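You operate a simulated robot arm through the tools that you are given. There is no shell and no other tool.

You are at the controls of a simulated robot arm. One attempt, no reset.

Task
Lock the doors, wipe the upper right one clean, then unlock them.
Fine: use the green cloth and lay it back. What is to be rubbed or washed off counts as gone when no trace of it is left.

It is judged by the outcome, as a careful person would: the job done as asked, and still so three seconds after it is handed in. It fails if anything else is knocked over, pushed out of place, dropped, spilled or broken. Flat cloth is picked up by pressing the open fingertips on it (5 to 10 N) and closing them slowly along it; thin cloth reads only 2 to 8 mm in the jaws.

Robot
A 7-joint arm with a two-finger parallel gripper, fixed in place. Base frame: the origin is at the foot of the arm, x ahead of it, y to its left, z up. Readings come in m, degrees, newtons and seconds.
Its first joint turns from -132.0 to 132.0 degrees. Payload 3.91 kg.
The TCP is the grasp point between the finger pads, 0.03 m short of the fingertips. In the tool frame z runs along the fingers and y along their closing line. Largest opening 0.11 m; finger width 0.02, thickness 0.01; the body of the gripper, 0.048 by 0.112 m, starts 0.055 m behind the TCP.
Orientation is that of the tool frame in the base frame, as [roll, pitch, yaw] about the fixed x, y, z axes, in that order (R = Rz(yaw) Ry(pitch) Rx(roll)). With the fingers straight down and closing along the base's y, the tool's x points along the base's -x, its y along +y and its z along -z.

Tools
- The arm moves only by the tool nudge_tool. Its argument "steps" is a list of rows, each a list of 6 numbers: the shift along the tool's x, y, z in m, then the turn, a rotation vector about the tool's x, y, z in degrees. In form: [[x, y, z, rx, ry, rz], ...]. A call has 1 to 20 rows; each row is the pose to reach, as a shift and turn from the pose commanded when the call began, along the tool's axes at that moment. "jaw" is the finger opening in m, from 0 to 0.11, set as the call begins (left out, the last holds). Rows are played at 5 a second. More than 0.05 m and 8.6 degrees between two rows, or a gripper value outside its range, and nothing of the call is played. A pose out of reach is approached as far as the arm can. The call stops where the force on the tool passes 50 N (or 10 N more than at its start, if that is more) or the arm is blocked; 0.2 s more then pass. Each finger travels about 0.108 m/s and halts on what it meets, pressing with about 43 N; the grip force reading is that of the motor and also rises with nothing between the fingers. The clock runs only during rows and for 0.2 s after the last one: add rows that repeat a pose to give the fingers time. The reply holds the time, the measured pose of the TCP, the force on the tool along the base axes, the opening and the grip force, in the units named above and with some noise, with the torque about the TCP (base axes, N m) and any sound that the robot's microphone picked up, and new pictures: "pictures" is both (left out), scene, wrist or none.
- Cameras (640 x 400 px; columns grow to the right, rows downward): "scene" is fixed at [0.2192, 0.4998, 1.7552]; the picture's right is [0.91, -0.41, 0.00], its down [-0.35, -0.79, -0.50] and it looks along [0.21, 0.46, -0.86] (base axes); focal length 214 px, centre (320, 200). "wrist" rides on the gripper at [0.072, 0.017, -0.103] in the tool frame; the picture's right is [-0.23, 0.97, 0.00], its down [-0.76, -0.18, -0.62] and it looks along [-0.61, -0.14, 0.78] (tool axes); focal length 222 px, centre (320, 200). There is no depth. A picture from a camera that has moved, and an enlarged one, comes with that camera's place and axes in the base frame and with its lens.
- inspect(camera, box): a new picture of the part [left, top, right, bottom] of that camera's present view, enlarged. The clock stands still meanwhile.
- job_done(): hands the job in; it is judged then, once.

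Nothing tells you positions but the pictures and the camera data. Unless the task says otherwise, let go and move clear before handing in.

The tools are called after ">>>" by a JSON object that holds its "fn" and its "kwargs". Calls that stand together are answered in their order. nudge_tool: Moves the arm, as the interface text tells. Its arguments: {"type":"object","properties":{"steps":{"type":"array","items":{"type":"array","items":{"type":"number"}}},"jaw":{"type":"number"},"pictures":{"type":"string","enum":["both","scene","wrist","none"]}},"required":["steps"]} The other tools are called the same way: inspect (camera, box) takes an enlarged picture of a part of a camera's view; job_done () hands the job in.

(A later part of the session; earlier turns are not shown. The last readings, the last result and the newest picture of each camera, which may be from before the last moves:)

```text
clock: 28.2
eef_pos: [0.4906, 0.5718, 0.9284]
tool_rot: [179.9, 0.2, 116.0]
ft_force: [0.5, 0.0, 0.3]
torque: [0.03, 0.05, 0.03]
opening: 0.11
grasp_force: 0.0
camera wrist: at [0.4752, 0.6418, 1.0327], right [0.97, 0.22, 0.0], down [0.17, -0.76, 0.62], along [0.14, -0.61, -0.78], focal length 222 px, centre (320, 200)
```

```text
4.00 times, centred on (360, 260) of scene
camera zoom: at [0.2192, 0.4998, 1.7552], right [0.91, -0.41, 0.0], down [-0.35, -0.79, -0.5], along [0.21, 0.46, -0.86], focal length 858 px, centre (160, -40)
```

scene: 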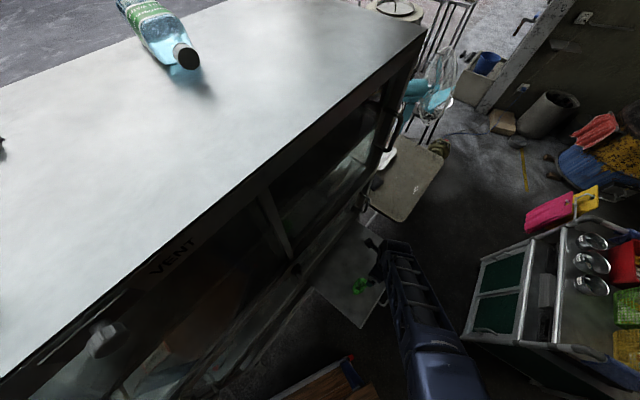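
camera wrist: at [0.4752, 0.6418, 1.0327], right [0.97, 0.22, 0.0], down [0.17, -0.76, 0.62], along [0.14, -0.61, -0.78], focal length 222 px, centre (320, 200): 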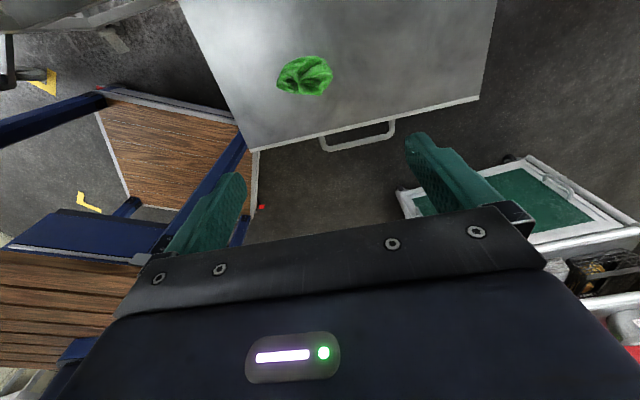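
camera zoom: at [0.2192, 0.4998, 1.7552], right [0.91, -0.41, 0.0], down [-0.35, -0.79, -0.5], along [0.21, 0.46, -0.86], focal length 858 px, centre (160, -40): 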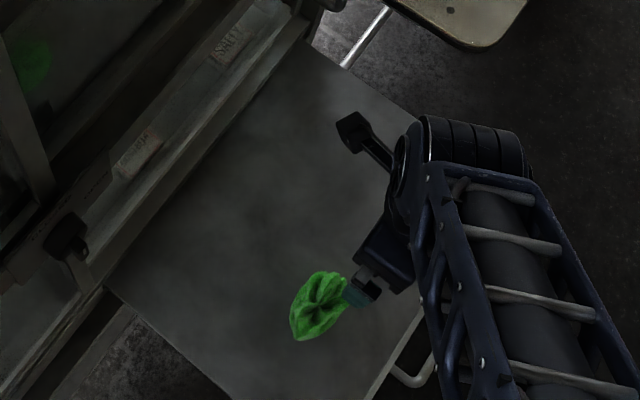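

The cloth is a bunched green rag at about (0.468, 0.571) on the shelf. I'm descending partway above it to refine the estimate.

>>> {"fn": "nudge_tool", "kwargs": {"steps": [[0.003, -0.007, 0.04, 0, 0, 0], [0.006, -0.014, 0.08, 0, 0, 0], [0.009, -0.021, 0.128, 0, 0, 0], [0.009, -0.021, 0.158, 0, 0, 0], [0.009, -0.021, 0.158, 0, 0, 0]], "pictures": "both"}}

>>> {"fn": "inspect", "kwargs": {"camera": "scene", "box": [280, 210, 440, 310]}}

```text
clock: 29.4
eef_pos: [0.4675, 0.5699, 0.7713]
tool_rot: [180.0, 0.0, 116.0]
ft_force: [0.2, 0.2, 0.9]
torque: [-0.04, -0.01, -0.03]
opening: 0.1099
grasp_force: 0.0
camera wrist: at [0.4516, 0.6408, 0.8752], right [0.97, 0.22, 0.0], down [0.17, -0.76, 0.62], along [0.14, -0.61, -0.78], focal length 222 px, centre (320, 200)
```

scene: 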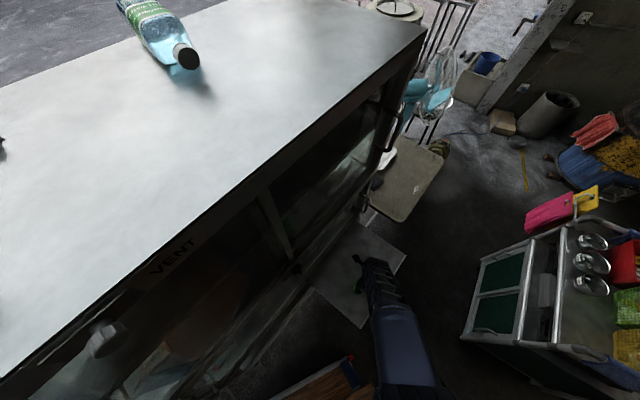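
wrist: 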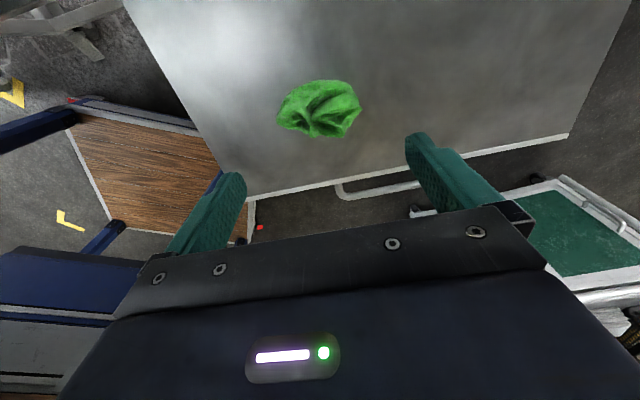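

```text
4.00 times, centred on (360, 260) of scene
camera zoom: at [0.2192, 0.4998, 1.7552], right [0.91, -0.41, 0.0], down [-0.35, -0.79, -0.5], along [0.21, 0.46, -0.86], focal length 858 px, centre (160, -40)
```

zoom: 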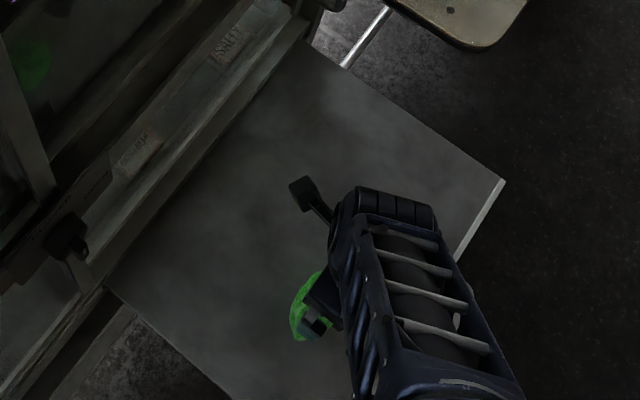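

The cloth centre is about (0.468, 0.570, 0.625), right under the tool. I'm descending carefully to find contact.

>>> {"fn": "nudge_tool", "kwargs": {"steps": [[0, 0, 0.03, 0, 0, 0], [0, 0, 0.06, 0, 0, 0], [0, 0, 0.085, 0, 0, 0], [0, 0, 0.095, 0, 0, 0], [0, 0, 0.095, 0, 0, 0]], "jaw": 0.07, "pictures": "wrist"}}

>>> {"fn": "inspect", "kwargs": {"camera": "wrist", "box": [200, 60, 440, 210]}}

```text
clock: 30.2
eef_pos: [0.4669, 0.5711, 0.6915]
tool_rot: [179.8, -0.2, 116.1]
ft_force: [-4.0, -5.0, 18.7]
torque: [-0.48, 0.71, 0.04]
opening: 0.0726
grasp_force: 3.0
stopped in row 4: the force on the tool passed its limit at 82 N (the readings are from after the stop); the commanded pose is now the measured one
camera wrist: at [0.4525, 0.642, 0.7956], right [0.97, 0.22, 0.0], down [0.17, -0.76, 0.62], along [0.14, -0.6, -0.78], focal length 222 px, centre (320, 200)
```

wrist: 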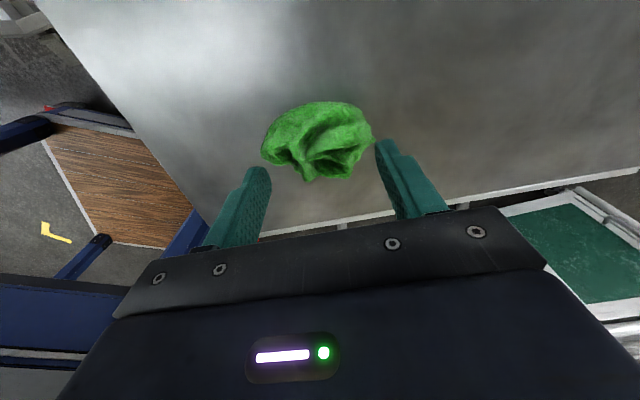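

```text
2.67 times, centred on (320, 135) of wrist
camera zoom: at [0.4525, 0.642, 0.7956], right [0.97, 0.22, 0.0], down [0.17, -0.76, 0.62], along [0.14, -0.6, -0.78], focal length 592 px, centre (320, 373)
```

zoom: 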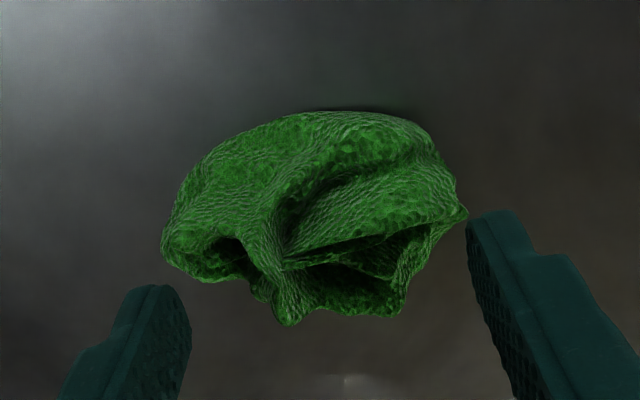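

Contact came earlier than I estimated, so the shelf surface is at about z=0.66. The cloth is about 16 mm further toward the cabinet. I'm lifting and recentring over it.

>>> {"fn": "nudge_tool", "kwargs": {"steps": [[0, 0, -0.015, 0, 0, 0], [0, 0, -0.03, 0, 0, 0], [0.009, 0.001, -0.04, 0, 0, 0], [0.017, 0.002, -0.04, 0, 0, 0], [0.017, 0.002, -0.04, 0, 0, 0]], "jaw": 0.05, "pictures": "both"}}

>>> {"fn": "inspect", "kwargs": {"camera": "wrist", "box": [200, 60, 440, 210]}}

>>> {"fn": "inspect", "kwargs": {"camera": "scene", "box": [280, 210, 440, 310]}}

```text
clock: 31.4
eef_pos: [0.4628, 0.5877, 0.7321]
tool_rot: [179.9, -0.1, 115.9]
ft_force: [-0.3, 0.8, -0.1]
torque: [0.01, -0.01, 0.0]
opening: 0.05
grasp_force: 0.0
camera wrist: at [0.4472, 0.6583, 0.8346], right [0.97, 0.22, 0.0], down [0.17, -0.76, 0.62], along [0.14, -0.61, -0.78], focal length 222 px, centre (320, 200)
```

scene: 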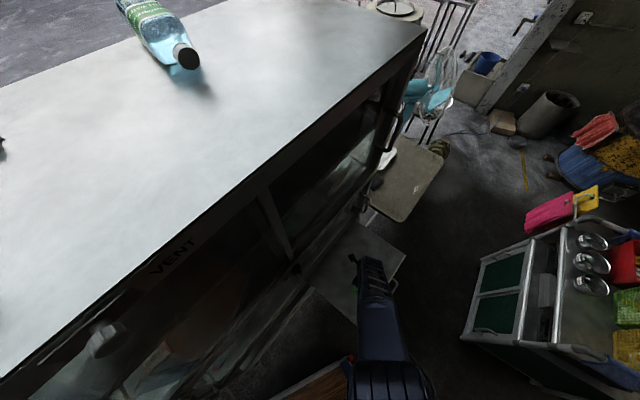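
wrist: 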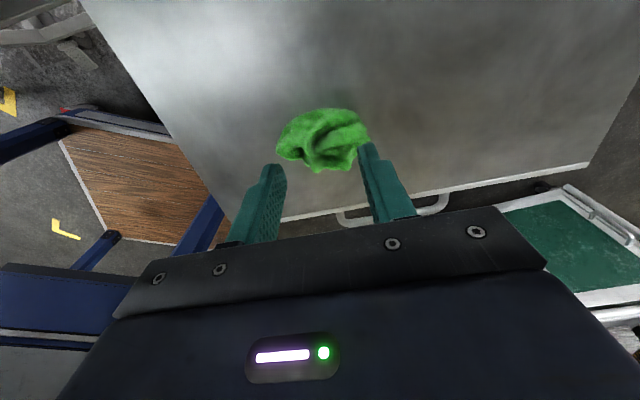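

```text
2.67 times, centred on (320, 135) of wrist
camera zoom: at [0.4472, 0.6583, 0.8346], right [0.97, 0.22, 0.0], down [0.17, -0.76, 0.62], along [0.14, -0.61, -0.78], focal length 592 px, centre (320, 373)
```

zoom: 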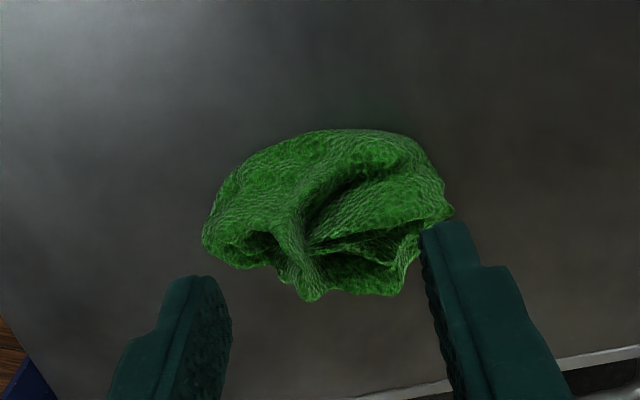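

```text
4.00 times, centred on (360, 260) of scene
camera zoom: at [0.2192, 0.4998, 1.7552], right [0.91, -0.41, 0.0], down [-0.35, -0.79, -0.5], along [0.21, 0.46, -0.86], focal length 858 px, centre (160, -40)
```

zoom: 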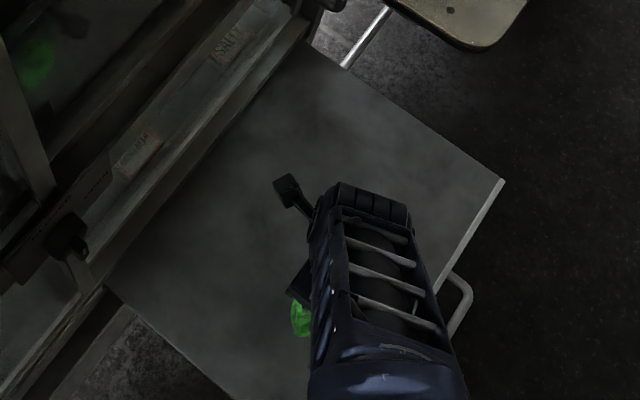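

The cloth is centred to within a few mm and the shelf is unmoved. I'm lowering onto the cloth gently.

>>> {"fn": "nudge_tool", "kwargs": {"steps": [[0, 0.004, 0.01, 0, 0, 0], [0, 0.004, 0.018, 0, 0, 0], [0, 0.004, 0.024, 0, 0, 0], [0, 0.004, 0.028, 0, 0, 0], [0, 0.004, 0.03, 0, 0, 0], [0, 0.004, 0.032, 0, 0, 0]], "jaw": 0.05, "pictures": "wrist"}}

>>> {"fn": "inspect", "kwargs": {"camera": "wrist", "box": [200, 60, 440, 210]}}

```text
clock: 32.8
eef_pos: [0.4669, 0.5894, 0.6992]
tool_rot: [179.9, -0.1, 116.1]
ft_force: [0.0, 0.2, 0.5]
torque: [0.01, -0.03, -0.01]
opening: 0.0499
grasp_force: 0.1
camera wrist: at [0.4508, 0.6599, 0.8024], right [0.97, 0.22, 0.0], down [0.17, -0.76, 0.62], along [0.14, -0.6, -0.78], focal length 222 px, centre (320, 200)
```

wrist: 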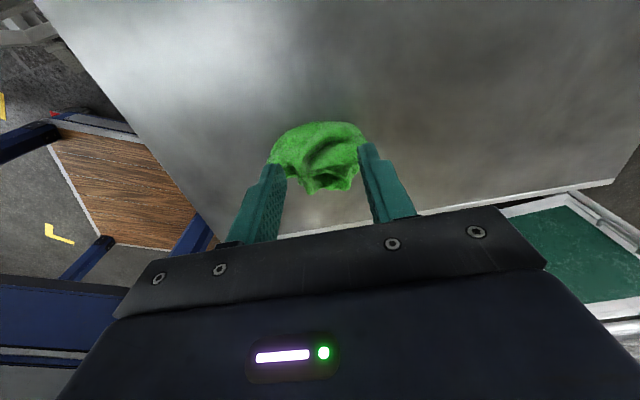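

```text
2.67 times, centred on (320, 135) of wrist
camera zoom: at [0.4508, 0.6599, 0.8024], right [0.97, 0.22, 0.0], down [0.17, -0.76, 0.62], along [0.14, -0.6, -0.78], focal length 592 px, centre (320, 373)
```

zoom: 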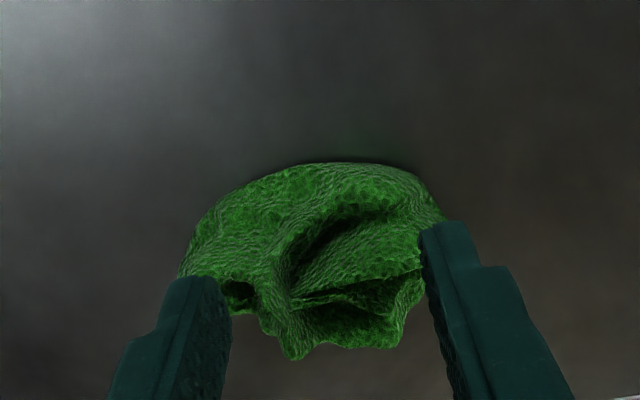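

>>> {"fn": "nudge_tool", "kwargs": {"steps": [[0.002, 0, 0.002, 0, 0, 0], [0.002, 0, 0.003, 0, 0, 0], [0.002, 0, 0.004, 0, 0, 0], [0.002, 0, 0.005, 0, 0, 0], [0.002, 0, 0.005, 0, 0, 0]], "pictures": "none"}}

>>> {"fn": "nudge_tool", "kwargs": {"steps": [[0, 0, 0.0005, 0, 0, 0], [0, 0, 0.001, 0, 0, 0], [0, 0, 0.001, 0, 0, 0]], "pictures": "none"}}

>>> {"fn": "nudge_tool", "kwargs": {"steps": [[0, 0, 0.0005, 0, 0, 0], [0, 0, 0.001, 0, 0, 0], [0, 0, 0.001, 0, 0, 0]], "pictures": "wrist"}}

```text
clock: 34.0
eef_pos: [0.4659, 0.5929, 0.6935]
tool_rot: [179.9, -0.1, 116.0]
ft_force: [0.2, -0.3, 0.2]
torque: [0.01, 0.0, -0.04]
opening: 0.0502
grasp_force: 0.0
```

```text
clock: 34.8
eef_pos: [0.467, 0.591, 0.6924]
tool_rot: [180.0, -0.1, 116.0]
ft_force: [0.3, -0.5, -1.1]
torque: [0.02, 0.01, -0.01]
opening: 0.0499
grasp_force: 0.1
```

```text
clock: 35.6
eef_pos: [0.4665, 0.5916, 0.6925]
tool_rot: [179.7, -0.1, 115.9]
ft_force: [1.2, -2.0, 8.8]
torque: [-0.18, 0.09, 0.04]
opening: 0.0503
grasp_force: 0.5
camera wrist: at [0.4499, 0.662, 0.7959], right [0.97, 0.22, 0.0], down [0.17, -0.76, 0.62], along [0.14, -0.6, -0.78], focal length 222 px, centre (320, 200)
```

wrist: 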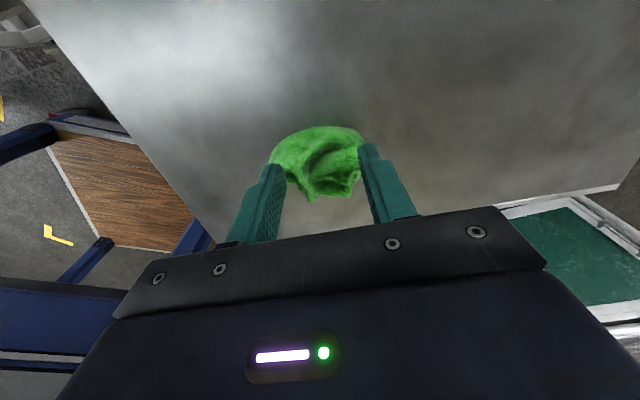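

Contact is at about 9 N. I'm closing slowly along the cloth.

>>> {"fn": "nudge_tool", "kwargs": {"steps": [[0, 0, 0, 0, 0, 0], [0, 0, 0, 0, 0, 0]], "jaw": 0.04, "pictures": "none"}}

>>> {"fn": "nudge_tool", "kwargs": {"steps": [[0, 0, 0, 0, 0, 0], [0, 0, 0, 0, 0, 0]], "jaw": 0.03, "pictures": "wrist"}}

>>> {"fn": "nudge_tool", "kwargs": {"steps": [[0, 0, 0, 0, 0, 0], [0, 0, 0, 0, 0, 0]], "jaw": 0.02, "pictures": "none"}}

>>> {"fn": "nudge_tool", "kwargs": {"steps": [[0, 0, 0, 0, 0, 0], [0, 0, 0, 0, 0, 0]], "jaw": 0.01, "pictures": "none"}}

>>> {"fn": "nudge_tool", "kwargs": {"steps": [[0, 0, 0, 0, 0, 0], [0, 0, 0, 0, 0, 0], [0, 0, 0, 0, 0, 0]], "jaw": 0.0, "pictures": "wrist"}}

```text
clock: 36.2
eef_pos: [0.4648, 0.5916, 0.6924]
tool_rot: [179.9, -0.1, 116.0]
ft_force: [-4.7, -0.8, 12.7]
torque: [-0.13, 0.3, -0.09]
opening: 0.0412
grasp_force: 1.3
```

```text
clock: 36.8
eef_pos: [0.4652, 0.5904, 0.6917]
tool_rot: [179.7, -0.1, 116.0]
ft_force: [-3.8, -1.6, 13.5]
torque: [-0.1, 0.22, -0.04]
opening: 0.0319
grasp_force: 2.1
camera wrist: at [0.4497, 0.662, 0.7958], right [0.97, 0.22, 0.0], down [0.17, -0.76, 0.62], along [0.14, -0.6, -0.78], focal length 222 px, centre (320, 200)
```

wrist: 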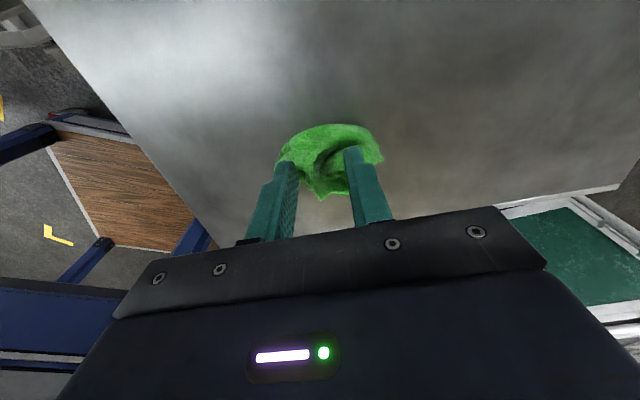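

```text
clock: 37.4
eef_pos: [0.466, 0.5918, 0.6912]
tool_rot: [180.0, -0.1, 116.0]
ft_force: [-3.4, -2.1, 14.4]
torque: [-0.14, 0.15, -0.03]
opening: 0.0232
grasp_force: 3.0
```

```text
clock: 38.0
eef_pos: [0.4652, 0.5915, 0.6919]
tool_rot: [179.9, 0.0, 116.0]
ft_force: [-1.5, -0.5, 14.3]
torque: [-0.08, 0.05, 0.01]
opening: 0.0128
grasp_force: 3.3
```

```text
clock: 38.8
eef_pos: [0.4663, 0.5922, 0.6921]
tool_rot: [179.8, -0.2, 116.0]
ft_force: [-0.8, 0.7, 14.1]
torque: [-0.05, 0.03, 0.02]
opening: 0.0
grasp_force: 37.4
camera wrist: at [0.4498, 0.662, 0.7958], right [0.97, 0.22, 0.0], down [0.17, -0.76, 0.62], along [0.14, -0.6, -0.78], focal length 222 px, centre (320, 200)
```

wrist: 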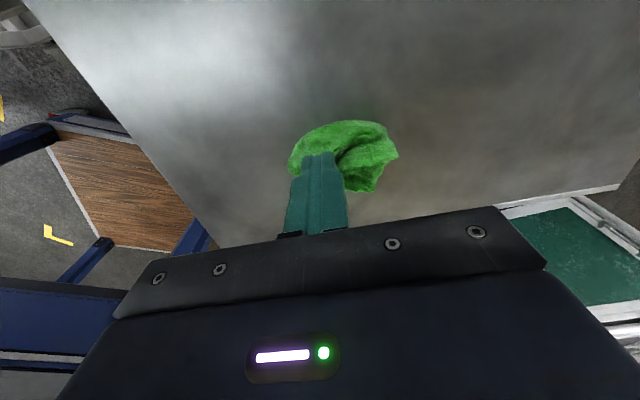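

The jaws closed empty and the cloth slid about 18 mm to the right. The force was a bit high at 14 N. I'll lift, reopen, recentre, and try again lighter and slower.

>>> {"fn": "nudge_tool", "kwargs": {"steps": [[0, 0, -0.01, 0, 0, 0], [0, 0, -0.02, 0, 0, 0], [0.002, 0.009, -0.02, 0, 0, 0], [0.002, 0.018, -0.02, 0, 0, 0], [0.002, 0.018, -0.02, 0, 0, 0]], "jaw": 0.05, "pictures": "wrist"}}

>>> {"fn": "inspect", "kwargs": {"camera": "wrist", "box": [200, 60, 440, 210]}}

```text
clock: 40.0
eef_pos: [0.4817, 0.6021, 0.712]
tool_rot: [179.8, -0.1, 115.9]
ft_force: [-0.2, -0.7, -0.3]
torque: [-0.02, -0.01, 0.01]
opening: 0.0501
grasp_force: 0.1
camera wrist: at [0.4654, 0.6717, 0.8156], right [0.97, 0.22, 0.0], down [0.17, -0.76, 0.62], along [0.14, -0.61, -0.78], focal length 222 px, centre (320, 200)
```

wrist: 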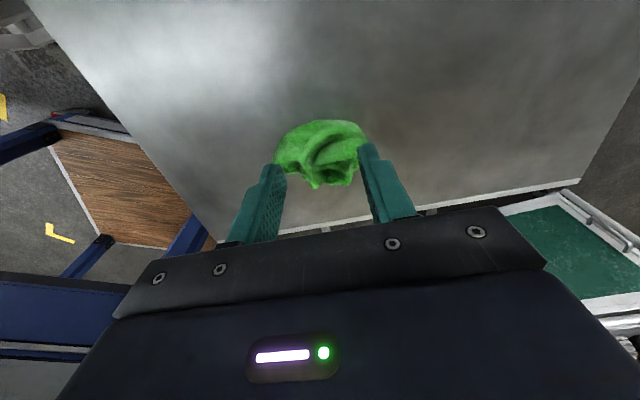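

```text
2.67 times, centred on (320, 135) of wrist
camera zoom: at [0.4654, 0.6717, 0.8156], right [0.97, 0.22, 0.0], down [0.17, -0.76, 0.62], along [0.14, -0.61, -0.78], focal length 592 px, centre (320, 373)
```

zoom: 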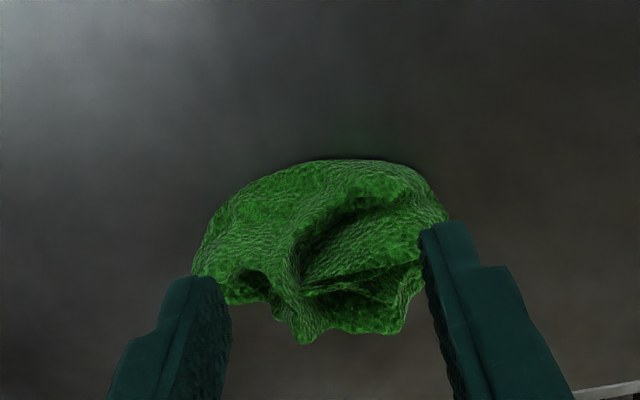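

>>> {"fn": "nudge_tool", "kwargs": {"steps": [[0, 0, 0.006, 0, 0, 0], [0, 0, 0.012, 0, 0, 0], [0, 0, 0.016, 0, 0, 0], [0, 0, 0.018, 0, 0, 0], [0, 0, 0.0185, 0, 0, 0], [0, 0, 0.0185, 0, 0, 0]], "pictures": "none"}}

>>> {"fn": "nudge_tool", "kwargs": {"steps": [[0, 0, 0.0003, 0, 0, 0], [0, 0, 0.0003, 0, 0, 0]], "pictures": "none"}}

```text
clock: 41.4
eef_pos: [0.4807, 0.6016, 0.6926]
tool_rot: [179.8, 0.0, 115.9]
ft_force: [2.1, -0.1, 0.3]
torque: [-0.02, -0.02, 0.01]
opening: 0.0502
grasp_force: 0.1
```

```text
clock: 42.0
eef_pos: [0.4811, 0.6024, 0.6934]
tool_rot: [179.9, -0.1, 115.9]
ft_force: [-0.4, 0.1, 0.5]
torque: [0.01, 0.01, 0.02]
opening: 0.0503
grasp_force: 0.0
```

>>> {"fn": "nudge_tool", "kwargs": {"steps": [[0, 0, 0.0004, 0, 0, 0], [0, 0, 0.0004, 0, 0, 0]], "pictures": "none"}}

>>> {"fn": "nudge_tool", "kwargs": {"steps": [[0, 0, 0.0003, 0, 0, 0], [0, 0, 0.0003, 0, 0, 0]], "pictures": "none"}}

>>> {"fn": "nudge_tool", "kwargs": {"steps": [[0, 0, 0.0002, 0, 0, 0], [0, 0, 0.0002, 0, 0, 0]], "pictures": "none"}}

```text
clock: 42.6
eef_pos: [0.4806, 0.6008, 0.6928]
tool_rot: [179.9, -0.1, 116.1]
ft_force: [0.6, -0.8, 0.0]
torque: [0.0, 0.02, 0.02]
opening: 0.0502
grasp_force: 0.1
```

```text
clock: 43.2
eef_pos: [0.4817, 0.6024, 0.6932]
tool_rot: [179.9, -0.1, 116.0]
ft_force: [-0.3, -0.3, 0.2]
torque: [0.01, -0.04, -0.02]
opening: 0.0503
grasp_force: 0.0
```

```text
clock: 43.8
eef_pos: [0.4815, 0.6015, 0.6919]
tool_rot: [179.9, -0.2, 116.0]
ft_force: [-0.6, 0.0, -0.2]
torque: [0.01, -0.03, 0.04]
opening: 0.05
grasp_force: 0.1
```

>>> {"fn": "nudge_tool", "kwargs": {"steps": [[0, 0, 0.0004, 0, 0, 0], [0, 0, 0.0004, 0, 0, 0]], "pictures": "none"}}

>>> {"fn": "nudge_tool", "kwargs": {"steps": [[0, 0, 0.0003, 0, 0, 0], [0, 0, 0.0003, 0, 0, 0]], "pictures": "none"}}

```text
clock: 44.4
eef_pos: [0.4814, 0.6014, 0.6925]
tool_rot: [179.9, -0.2, 116.1]
ft_force: [-0.6, 0.2, 4.8]
torque: [-0.08, 0.1, 0.01]
opening: 0.0503
grasp_force: 0.1
```

```text
clock: 45.0
eef_pos: [0.4827, 0.6001, 0.6918]
tool_rot: [179.7, -0.3, 116.1]
ft_force: [-0.2, 0.0, 11.7]
torque: [-0.14, 0.21, -0.01]
opening: 0.0507
grasp_force: 0.3
```

>>> {"fn": "nudge_tool", "kwargs": {"steps": [[0, 0, -0.0003, 0, 0, 0], [0, 0, -0.0003, 0, 0, 0]], "jaw": 0.047, "pictures": "none"}}

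>>> {"fn": "nudge_tool", "kwargs": {"steps": [[0, 0, 0, 0, 0, 0]], "jaw": 0.044, "pictures": "none"}}

>>> {"fn": "nudge_tool", "kwargs": {"steps": [[0, 0, 0, 0, 0, 0]], "jaw": 0.041, "pictures": "none"}}

>>> {"fn": "nudge_tool", "kwargs": {"steps": [[0, 0, 0, 0, 0, 0]], "jaw": 0.038, "pictures": "wrist"}}

```text
clock: 45.6
eef_pos: [0.4822, 0.6017, 0.6923]
tool_rot: [180.0, -0.1, 116.0]
ft_force: [-2.8, -0.6, 13.4]
torque: [-0.2, 0.2, -0.05]
opening: 0.0502
grasp_force: 3.0
```

```text
clock: 46.0
eef_pos: [0.4805, 0.6, 0.6904]
tool_rot: [179.8, -0.1, 116.0]
ft_force: [-3.9, -1.9, 15.2]
torque: [-0.21, 0.31, -0.06]
opening: 0.0486
grasp_force: 4.2
```

```text
clock: 46.4
eef_pos: [0.4812, 0.6025, 0.6917]
tool_rot: [179.9, -0.2, 116.1]
ft_force: [-4.3, -1.4, 15.3]
torque: [-0.23, 0.33, -0.04]
opening: 0.0441
grasp_force: 3.4
```

```text
clock: 46.8
eef_pos: [0.4812, 0.6013, 0.6907]
tool_rot: [180.0, -0.1, 116.0]
ft_force: [-5.7, -1.8, 15.6]
torque: [-0.22, 0.35, -0.04]
opening: 0.043
grasp_force: 5.5
camera wrist: at [0.465, 0.6716, 0.7958], right [0.97, 0.22, 0.0], down [0.17, -0.76, 0.62], along [0.14, -0.6, -0.78], focal length 222 px, centre (320, 200)
```

wrist: 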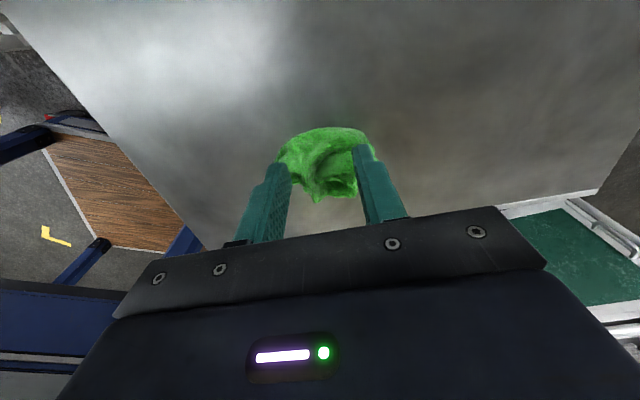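

The force is too high at 15 N, so I'm easing off before continuing.

>>> {"fn": "nudge_tool", "kwargs": {"steps": [[0, 0, -0.0004, 0, 0, 0], [0, 0, -0.0004, 0, 0, 0]], "pictures": "none"}}

```text
clock: 47.4
eef_pos: [0.482, 0.6009, 0.6914]
tool_rot: [179.9, -0.1, 116.0]
ft_force: [-3.4, -1.7, 7.1]
torque: [-0.12, 0.19, -0.01]
opening: 0.0405
grasp_force: 1.9
```

>>> {"fn": "nudge_tool", "kwargs": {"steps": [[0, 0, 0, 0, 0, 0]], "jaw": 0.036, "pictures": "none"}}

>>> {"fn": "nudge_tool", "kwargs": {"steps": [[0, 0, 0, 0, 0, 0]], "jaw": 0.033, "pictures": "none"}}

>>> {"fn": "nudge_tool", "kwargs": {"steps": [[0, 0, 0, 0, 0, 0]], "jaw": 0.03, "pictures": "none"}}

>>> {"fn": "nudge_tool", "kwargs": {"steps": [[0, 0, 0, 0, 0, 0]], "jaw": 0.027, "pictures": "wrist"}}

```text
clock: 47.8
eef_pos: [0.482, 0.6014, 0.6912]
tool_rot: [179.8, -0.1, 116.0]
ft_force: [-0.2, -0.4, 3.7]
torque: [-0.08, 0.08, -0.01]
opening: 0.0369
grasp_force: 0.4
```

```text
clock: 48.2
eef_pos: [0.481, 0.6003, 0.6919]
tool_rot: [179.9, -0.1, 116.0]
ft_force: [0.0, -1.8, 2.2]
torque: [-0.04, 0.05, 0.03]
opening: 0.0333
grasp_force: 0.4
```

```text
clock: 48.6
eef_pos: [0.4802, 0.6014, 0.6915]
tool_rot: [180.0, 0.0, 115.9]
ft_force: [-0.2, 0.9, 1.8]
torque: [-0.02, 0.05, 0.01]
opening: 0.0302
grasp_force: 0.1
```

```text
clock: 49.0
eef_pos: [0.4816, 0.6005, 0.6929]
tool_rot: [179.9, -0.1, 115.8]
ft_force: [0.3, 0.2, 1.5]
torque: [0.0, 0.0, -0.01]
opening: 0.0269
grasp_force: 0.1
camera wrist: at [0.4652, 0.6717, 0.796], right [0.97, 0.22, 0.0], down [0.17, -0.76, 0.62], along [0.14, -0.61, -0.78], focal length 222 px, centre (320, 200)
```

wrist: 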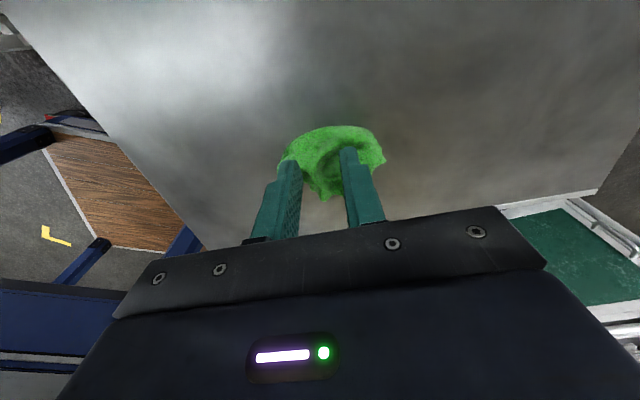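

>>> {"fn": "nudge_tool", "kwargs": {"steps": [[0, 0, 0.0003, 0, 0, 0], [0, 0, 0.0003, 0, 0, 0]], "jaw": 0.025, "pictures": "none"}}

>>> {"fn": "nudge_tool", "kwargs": {"steps": [[0, 0, 0, 0, 0, 0]], "jaw": 0.022, "pictures": "none"}}

>>> {"fn": "nudge_tool", "kwargs": {"steps": [[0, 0, 0, 0, 0, 0]], "jaw": 0.019, "pictures": "none"}}

>>> {"fn": "nudge_tool", "kwargs": {"steps": [[0, 0, 0, 0, 0, 0]], "jaw": 0.016, "pictures": "none"}}

>>> {"fn": "nudge_tool", "kwargs": {"steps": [[0, 0, 0, 0, 0, 0]], "jaw": 0.013, "pictures": "none"}}

>>> {"fn": "nudge_tool", "kwargs": {"steps": [[0, 0, 0, 0, 0, 0]], "jaw": 0.01, "pictures": "none"}}

>>> {"fn": "nudge_tool", "kwargs": {"steps": [[0, 0, 0, 0, 0, 0], [0, 0, 0, 0, 0, 0]], "jaw": 0.004, "pictures": "none"}}

>>> {"fn": "nudge_tool", "kwargs": {"steps": [[0, 0, 0, 0, 0, 0], [0, 0, 0, 0, 0, 0]], "jaw": 0.0, "pictures": "wrist"}}

```text
clock: 49.6
eef_pos: [0.4806, 0.6012, 0.6919]
tool_rot: [179.9, -0.1, 116.0]
ft_force: [-0.2, -0.4, 3.3]
torque: [-0.05, 0.06, 0.01]
opening: 0.0255
grasp_force: 0.0
```

```text
clock: 50.0
eef_pos: [0.4815, 0.6003, 0.693]
tool_rot: [180.0, -0.2, 115.9]
ft_force: [-2.8, -1.0, 6.9]
torque: [-0.08, 0.12, -0.06]
opening: 0.0235
grasp_force: 1.4
```

```text
clock: 50.4
eef_pos: [0.4811, 0.6018, 0.6912]
tool_rot: [179.9, -0.1, 116.0]
ft_force: [-1.9, -0.5, 7.6]
torque: [-0.03, 0.06, 0.02]
opening: 0.0201
grasp_force: 0.7
```

```text
clock: 50.8
eef_pos: [0.4825, 0.6012, 0.6914]
tool_rot: [179.9, -0.1, 116.1]
ft_force: [-2.6, -0.4, 7.6]
torque: [-0.08, 0.1, -0.02]
opening: 0.018
grasp_force: 1.7
```

```text
clock: 51.2
eef_pos: [0.4806, 0.6017, 0.692]
tool_rot: [180.0, -0.1, 115.9]
ft_force: [-1.8, -0.9, 8.3]
torque: [-0.08, 0.12, -0.04]
opening: 0.0145
grasp_force: 1.8
```

```text
clock: 51.6
eef_pos: [0.4816, 0.6006, 0.6922]
tool_rot: [179.9, -0.2, 116.0]
ft_force: [-2.3, -0.5, 8.6]
torque: [-0.11, 0.11, -0.02]
opening: 0.0123
grasp_force: 2.2
```

```text
clock: 52.2
eef_pos: [0.4816, 0.6016, 0.6918]
tool_rot: [179.9, -0.1, 116.0]
ft_force: [-1.4, -1.1, 9.1]
torque: [-0.05, 0.05, -0.02]
opening: 0.0059
grasp_force: 2.3
```

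```text
clock: 52.8
eef_pos: [0.4819, 0.6013, 0.6924]
tool_rot: [180.0, -0.1, 116.0]
ft_force: [0.8, 0.8, 8.5]
torque: [-0.01, -0.04, -0.03]
opening: 0.0001
grasp_force: 37.4
camera wrist: at [0.4654, 0.6715, 0.7959], right [0.97, 0.22, 0.0], down [0.17, -0.76, 0.62], along [0.14, -0.6, -0.78], focal length 222 px, centre (320, 200)
```

wrist: 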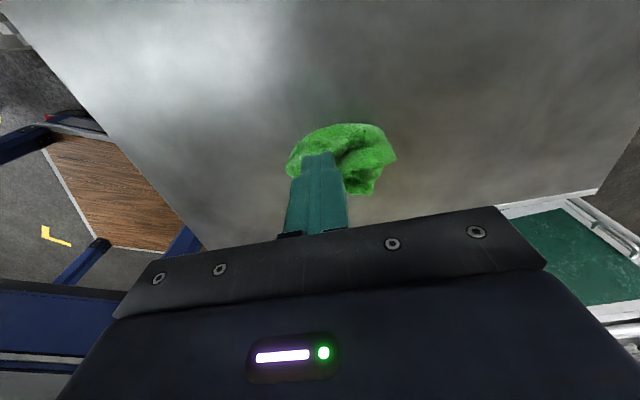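

It failed again, and torque shows only the left finger was touching. Re-triangulating puts the cloth centre about 3 cm below the fingertips and 17 mm toward -x. So it's a tall bunch and I was only touching its top edge. I'll lift, open wide and straddle it.

>>> {"fn": "nudge_tool", "kwargs": {"steps": [[0, 0, -0.02, 0, 0, 0], [0, 0, -0.04, 0, 0, 0], [-0.009, 0.008, -0.05, 0, 0, 0], [-0.018, 0.015, -0.05, 0, 0, 0], [-0.018, 0.015, -0.05, 0, 0, 0], [-0.018, 0.015, -0.05, 0, 0, 0]], "jaw": 0.11, "pictures": "both"}}

>>> {"fn": "inspect", "kwargs": {"camera": "wrist", "box": [200, 90, 440, 240]}}

>>> {"fn": "inspect", "kwargs": {"camera": "scene", "box": [280, 210, 440, 310]}}

```text
clock: 54.2
eef_pos: [0.5022, 0.5907, 0.7419]
tool_rot: [179.9, -0.2, 116.2]
ft_force: [-0.1, 0.0, 0.5]
torque: [-0.03, -0.02, -0.01]
opening: 0.11
grasp_force: 0.0
camera wrist: at [0.4866, 0.6619, 0.8452], right [0.97, 0.22, 0.0], down [0.17, -0.76, 0.62], along [0.14, -0.61, -0.78], focal length 222 px, centre (320, 200)
```

scene: 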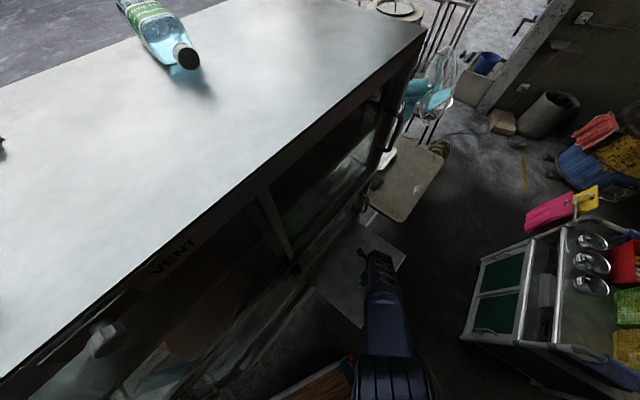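
wrist: 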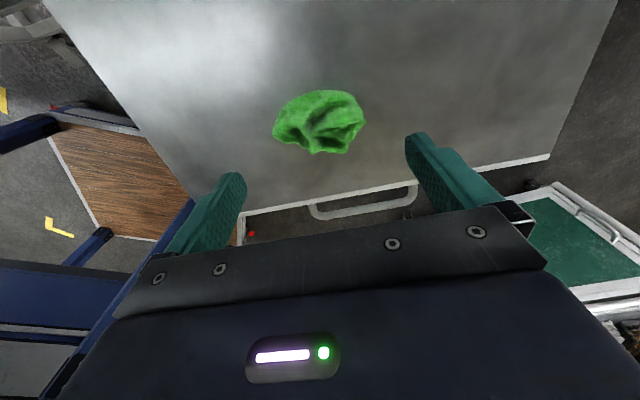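

```text
2.67 times, centred on (320, 165) of wrist
camera zoom: at [0.4866, 0.6619, 0.8452], right [0.97, 0.22, 0.0], down [0.17, -0.76, 0.62], along [0.14, -0.61, -0.78], focal length 592 px, centre (320, 293)
```

zoom: 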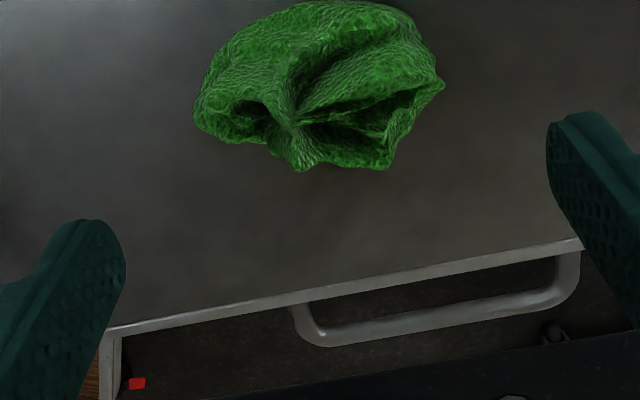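

```text
4.00 times, centred on (360, 260) of scene
camera zoom: at [0.2192, 0.4998, 1.7552], right [0.91, -0.41, 0.0], down [-0.35, -0.79, -0.5], along [0.21, 0.46, -0.86], focal length 858 px, centre (160, -40)
```

zoom: 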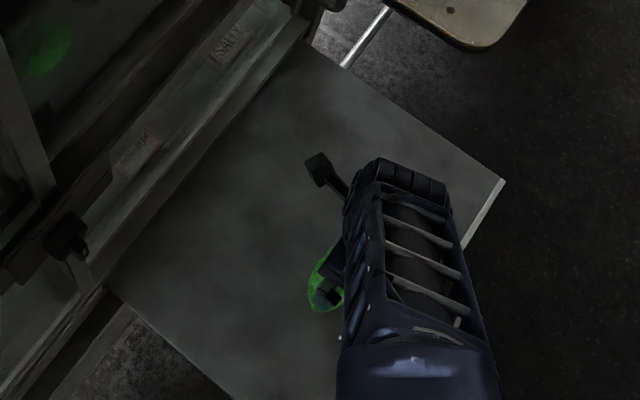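

The cloth centre is now directly under the tool at z≈0.625, and its bunch is roughly 9 cm wide. I'm descending with open jaws straddling it.

>>> {"fn": "nudge_tool", "kwargs": {"steps": [[-0.001, 0, 0.025, 0, 0, 0], [-0.002, 0, 0.045, 0, 0, 0], [-0.002, 0, 0.06, 0, 0, 0], [-0.002, 0, 0.07, 0, 0, 0], [-0.002, 0, 0.078, 0, 0, 0], [-0.002, 0, 0.086, 0, 0, 0]], "pictures": "wrist"}}

>>> {"fn": "inspect", "kwargs": {"camera": "wrist", "box": [200, 90, 440, 240]}}

```text
clock: 55.4
eef_pos: [0.5021, 0.5928, 0.6732]
tool_rot: [179.9, -0.3, 116.1]
ft_force: [-4.7, -5.1, 19.9]
torque: [-0.7, 1.15, 0.15]
opening: 0.1101
grasp_force: 0.1
stopped in row 5: the force on the tool passed its limit at 68 N (the readings are from after the stop); the commanded pose is now the measured one
camera wrist: at [0.487, 0.6621, 0.7757], right [0.97, 0.22, 0.0], down [0.18, -0.77, 0.62], along [0.14, -0.6, -0.79], focal length 222 px, centre (320, 200)
```

wrist: 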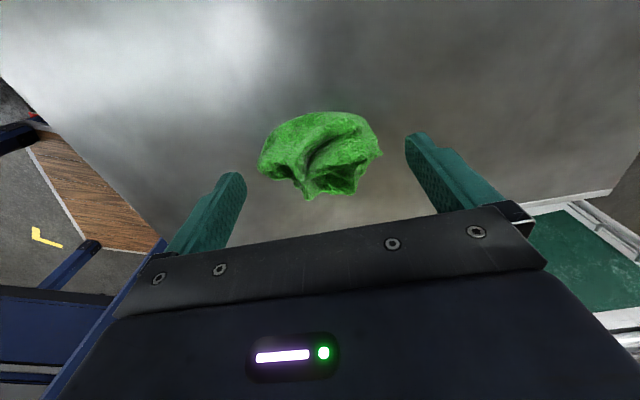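

```text
2.67 times, centred on (320, 165) of wrist
camera zoom: at [0.487, 0.6621, 0.7757], right [0.97, 0.22, 0.0], down [0.18, -0.77, 0.62], along [0.14, -0.6, -0.79], focal length 592 px, centre (320, 293)
```

zoom: 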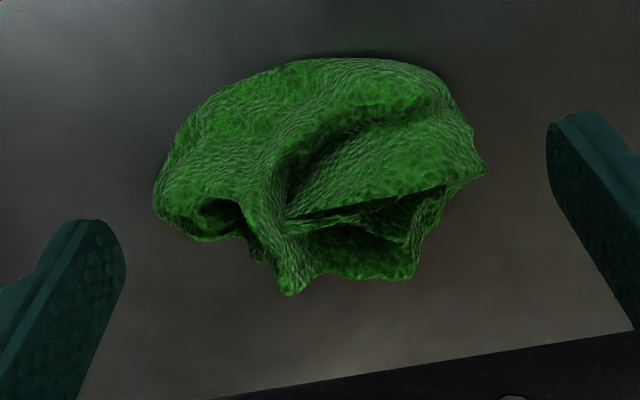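

The left fingertip touched the surface at z≈0.643, so the shelf is there and the cloth bunch is about 2 cm tall. I'll lift a few mm, centre over the cloth, and close the straddled jaws slowly around it.

>>> {"fn": "nudge_tool", "kwargs": {"steps": [[0, 0, -0.004, 0, 0, 0], [0.006, 0.002, -0.005, 0, 0, 0], [0.013, 0.003, -0.005, 0, 0, 0], [0.013, 0.003, -0.005, 0, 0, 0]], "jaw": 0.11, "pictures": "wrist"}}

>>> {"fn": "inspect", "kwargs": {"camera": "wrist", "box": [200, 90, 440, 240]}}

```text
clock: 56.4
eef_pos: [0.5004, 0.6044, 0.6747]
tool_rot: [179.9, -0.3, 116.2]
ft_force: [0.3, -0.6, -0.6]
torque: [-0.02, -0.01, 0.0]
opening: 0.1101
grasp_force: 0.1
camera wrist: at [0.4841, 0.6747, 0.7795], right [0.97, 0.22, 0.0], down [0.18, -0.77, 0.62], along [0.14, -0.6, -0.79], focal length 222 px, centre (320, 200)
```

wrist: 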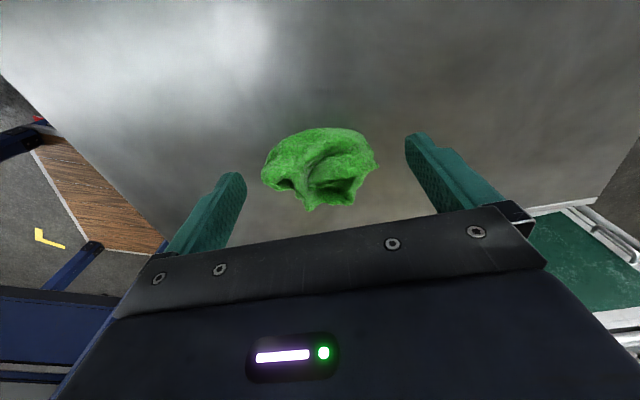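

```text
2.67 times, centred on (320, 165) of wrist
camera zoom: at [0.4841, 0.6747, 0.7795], right [0.97, 0.22, 0.0], down [0.18, -0.77, 0.62], along [0.14, -0.6, -0.79], focal length 592 px, centre (320, 293)
```

zoom: 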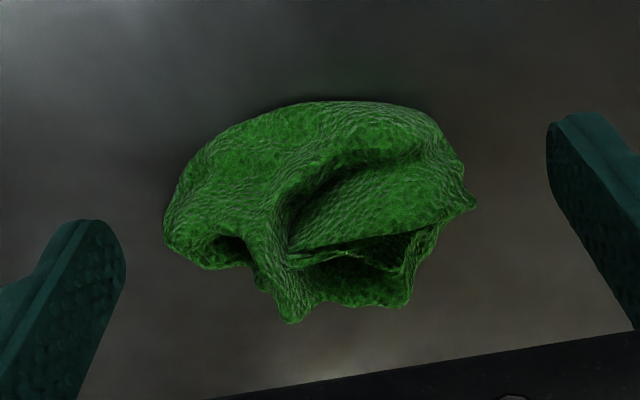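

>>> {"fn": "nudge_tool", "kwargs": {"steps": [[0, 0, 0.002, 0, 0, 0], [0, 0, 0.003, 0, 0, 0], [0, 0, 0.003, 0, 0, 0]], "pictures": "none"}}

>>> {"fn": "nudge_tool", "kwargs": {"steps": [[0, 0, 0, 0, 0, 0], [0, 0, 0, 0, 0, 0]], "jaw": 0.095, "pictures": "none"}}

>>> {"fn": "nudge_tool", "kwargs": {"steps": [[0, 0, 0, 0, 0, 0], [0, 0, 0, 0, 0, 0]], "jaw": 0.085, "pictures": "none"}}

>>> {"fn": "nudge_tool", "kwargs": {"steps": [[0, 0, 0, 0, 0, 0], [0, 0, 0, 0, 0, 0]], "jaw": 0.075, "pictures": "wrist"}}

>>> {"fn": "nudge_tool", "kwargs": {"steps": [[0, 0, 0, 0, 0, 0], [0, 0, 0, 0, 0, 0]], "jaw": 0.065, "pictures": "wrist"}}

```text
clock: 57.2
eef_pos: [0.4995, 0.6051, 0.6727]
tool_rot: [180.0, -0.3, 116.2]
ft_force: [-0.7, -0.3, -0.4]
torque: [0.0, -0.01, 0.02]
opening: 0.1099
grasp_force: 0.1
```

```text
clock: 57.8
eef_pos: [0.5006, 0.6047, 0.672]
tool_rot: [179.9, -0.2, 116.1]
ft_force: [0.7, -0.4, -0.2]
torque: [0.04, -0.03, 0.0]
opening: 0.0948
grasp_force: 0.0
```

```text
clock: 58.4
eef_pos: [0.4997, 0.6035, 0.6722]
tool_rot: [179.9, -0.2, 116.1]
ft_force: [-0.1, 1.2, 0.4]
torque: [-0.02, 0.01, 0.03]
opening: 0.0848
grasp_force: 0.0
```

```text
clock: 59.0
eef_pos: [0.5004, 0.6048, 0.6725]
tool_rot: [179.9, -0.3, 116.1]
ft_force: [0.6, 0.1, 0.0]
torque: [-0.04, -0.02, -0.02]
opening: 0.0751
grasp_force: 0.0
camera wrist: at [0.484, 0.6748, 0.7765], right [0.97, 0.22, 0.0], down [0.18, -0.77, 0.62], along [0.14, -0.6, -0.79], focal length 222 px, centre (320, 200)
```

wrist: 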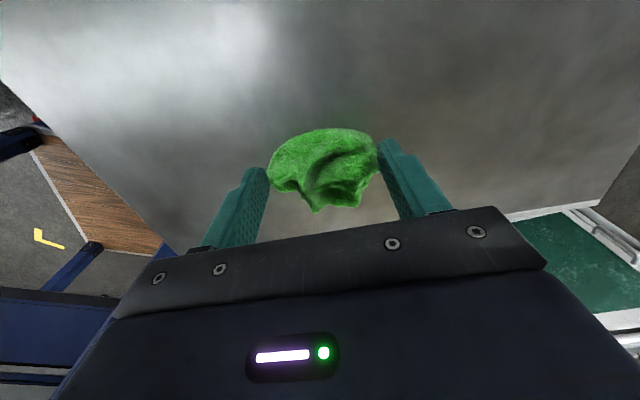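

```text
clock: 59.6
eef_pos: [0.5012, 0.6051, 0.6725]
tool_rot: [179.9, -0.3, 116.1]
ft_force: [0.0, 0.4, 1.1]
torque: [0.03, -0.03, -0.06]
opening: 0.0715
grasp_force: 43.1
camera wrist: at [0.484, 0.6748, 0.7765], right [0.97, 0.22, 0.0], down [0.18, -0.77, 0.62], along [0.14, -0.6, -0.79], focal length 222 px, centre (320, 200)
```

wrist: 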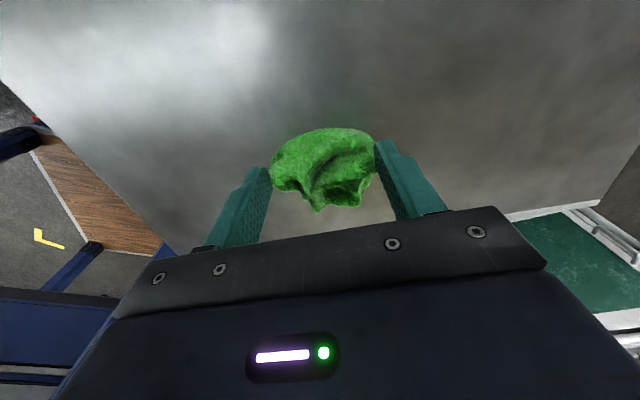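

The jaws stopped firmly at 71 mm, so the cloth behaves as one thick bunch. I'll reopen slightly, go about 12 mm deeper for a firmer hold, then grip.

>>> {"fn": "nudge_tool", "kwargs": {"steps": [[0, 0, 0, 0, 0, 0], [0, 0, 0, 0, 0, 0], [0, 0, 0.003, 0, 0, 0], [0, 0, 0.006, 0, 0, 0], [0, 0, 0.009, 0, 0, 0], [0, 0, 0.012, 0, 0, 0], [0, 0, 0.012, 0, 0, 0]], "jaw": 0.1, "pictures": "wrist"}}

```text
clock: 60.6
eef_pos: [0.5011, 0.6069, 0.6717]
tool_rot: [179.7, -0.5, 116.2]
ft_force: [-2.1, -3.2, 19.4]
torque: [-0.52, 0.71, -0.02]
opening: 0.1005
grasp_force: 0.0
stopped in row 4: the force on the tool passed its limit at 57 N (the readings are from after the stop); the commanded pose is now the measured one
camera wrist: at [0.4844, 0.6762, 0.7761], right [0.97, 0.22, 0.0], down [0.18, -0.77, 0.62], along [0.14, -0.6, -0.79], focal length 222 px, centre (320, 200)
```

wrist: 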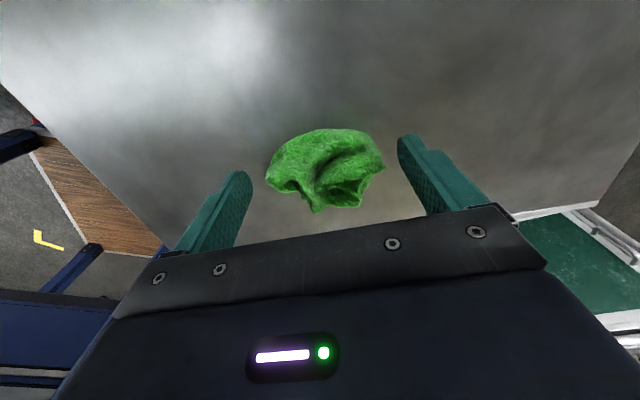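

The shelf is at z≈0.642 and the bunch is about 2 cm tall. To leave cloth protruding past the fingertips for wiping, I'll grip with the tips about 8 mm above the shelf.

>>> {"fn": "nudge_tool", "kwargs": {"steps": [[0, 0, -0.004, 0, 0, 0], [0, 0.002, -0.0085, 0, 0, 0], [0, 0.002, -0.0085, 0, 0, 0]], "jaw": 0.1, "pictures": "none"}}

>>> {"fn": "nudge_tool", "kwargs": {"steps": [[0, 0, 0, 0, 0, 0], [0, 0, 0, 0, 0, 0]], "jaw": 0.08, "pictures": "none"}}

>>> {"fn": "nudge_tool", "kwargs": {"steps": [[0, 0, 0, 0, 0, 0], [0, 0, 0, 0, 0, 0], [0, 0, 0, 0, 0, 0]], "jaw": 0.065, "pictures": "wrist"}}

>>> {"fn": "inspect", "kwargs": {"camera": "wrist", "box": [200, 90, 440, 240]}}

```text
clock: 61.4
eef_pos: [0.5017, 0.6067, 0.6786]
tool_rot: [179.9, -0.5, 116.1]
ft_force: [-0.9, -1.0, -0.2]
torque: [0.03, 0.02, 0.02]
opening: 0.1001
grasp_force: 0.0
```

```text
clock: 62.0
eef_pos: [0.5018, 0.6065, 0.6781]
tool_rot: [179.8, -0.4, 116.0]
ft_force: [0.2, 0.0, -0.2]
torque: [0.02, 0.01, 0.0]
opening: 0.0799
grasp_force: 0.1
```

```text
clock: 62.8
eef_pos: [0.5019, 0.6073, 0.6787]
tool_rot: [179.8, -0.3, 116.1]
ft_force: [-0.3, 0.4, 2.7]
torque: [-0.11, 0.17, -0.07]
opening: 0.0714
grasp_force: 43.7
camera wrist: at [0.4862, 0.6767, 0.7834], right [0.97, 0.22, 0.0], down [0.18, -0.77, 0.62], along [0.14, -0.6, -0.79], focal length 222 px, centre (320, 200)
```

wrist: 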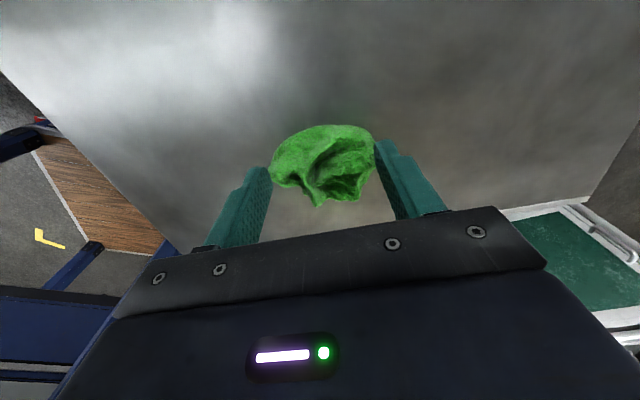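

```text
2.67 times, centred on (320, 165) of wrist
camera zoom: at [0.4862, 0.6767, 0.7834], right [0.97, 0.22, 0.0], down [0.18, -0.77, 0.62], along [0.14, -0.6, -0.79], focal length 592 px, centre (320, 293)
```

zoom: 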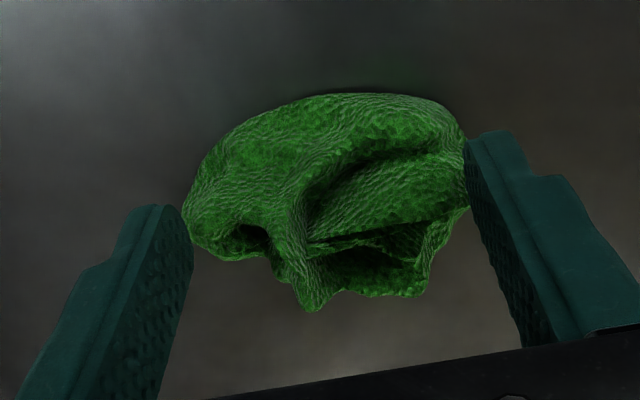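

Gripped at 71 mm with 44 N. I'm lifting gently.

>>> {"fn": "nudge_tool", "kwargs": {"steps": [[0, 0, -0.003, 0, 0, 0], [0, 0, -0.008, 0, 0, 0], [0, 0, -0.015, 0, 0, 0], [0, 0, -0.025, 0, 0, 0], [0, 0, -0.04, 0, 0, 0]], "jaw": 0.05, "pictures": "both"}}

>>> {"fn": "inspect", "kwargs": {"camera": "wrist", "box": [200, 90, 440, 240]}}

```text
clock: 64.0
eef_pos: [0.5012, 0.6059, 0.7193]
tool_rot: [179.9, -0.4, 116.1]
ft_force: [0.7, 0.9, -0.7]
torque: [0.0, 0.02, 0.01]
opening: 0.0713
grasp_force: 43.0
camera wrist: at [0.4856, 0.6764, 0.8234], right [0.97, 0.22, 0.0], down [0.18, -0.77, 0.62], along [0.14, -0.6, -0.79], focal length 222 px, centre (320, 200)
```

scene: 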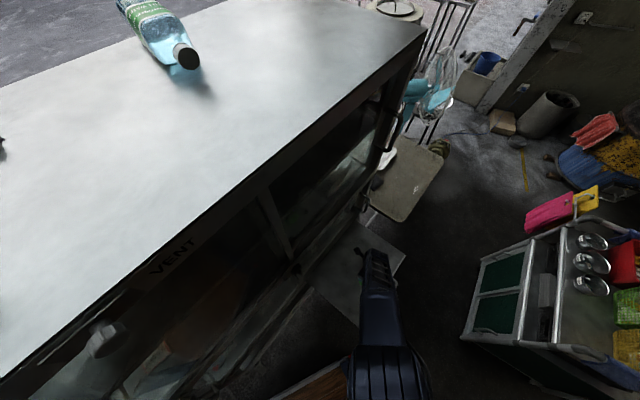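
wrist: 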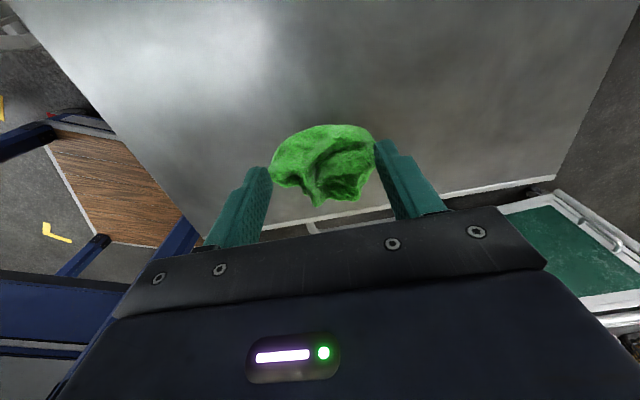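

```text
2.67 times, centred on (320, 165) of wrist
camera zoom: at [0.4856, 0.6764, 0.8234], right [0.97, 0.22, 0.0], down [0.18, -0.77, 0.62], along [0.14, -0.6, -0.79], focal length 592 px, centre (320, 293)
```

zoom: 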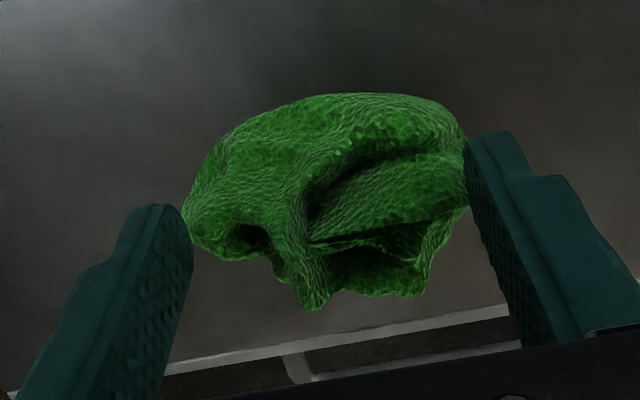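

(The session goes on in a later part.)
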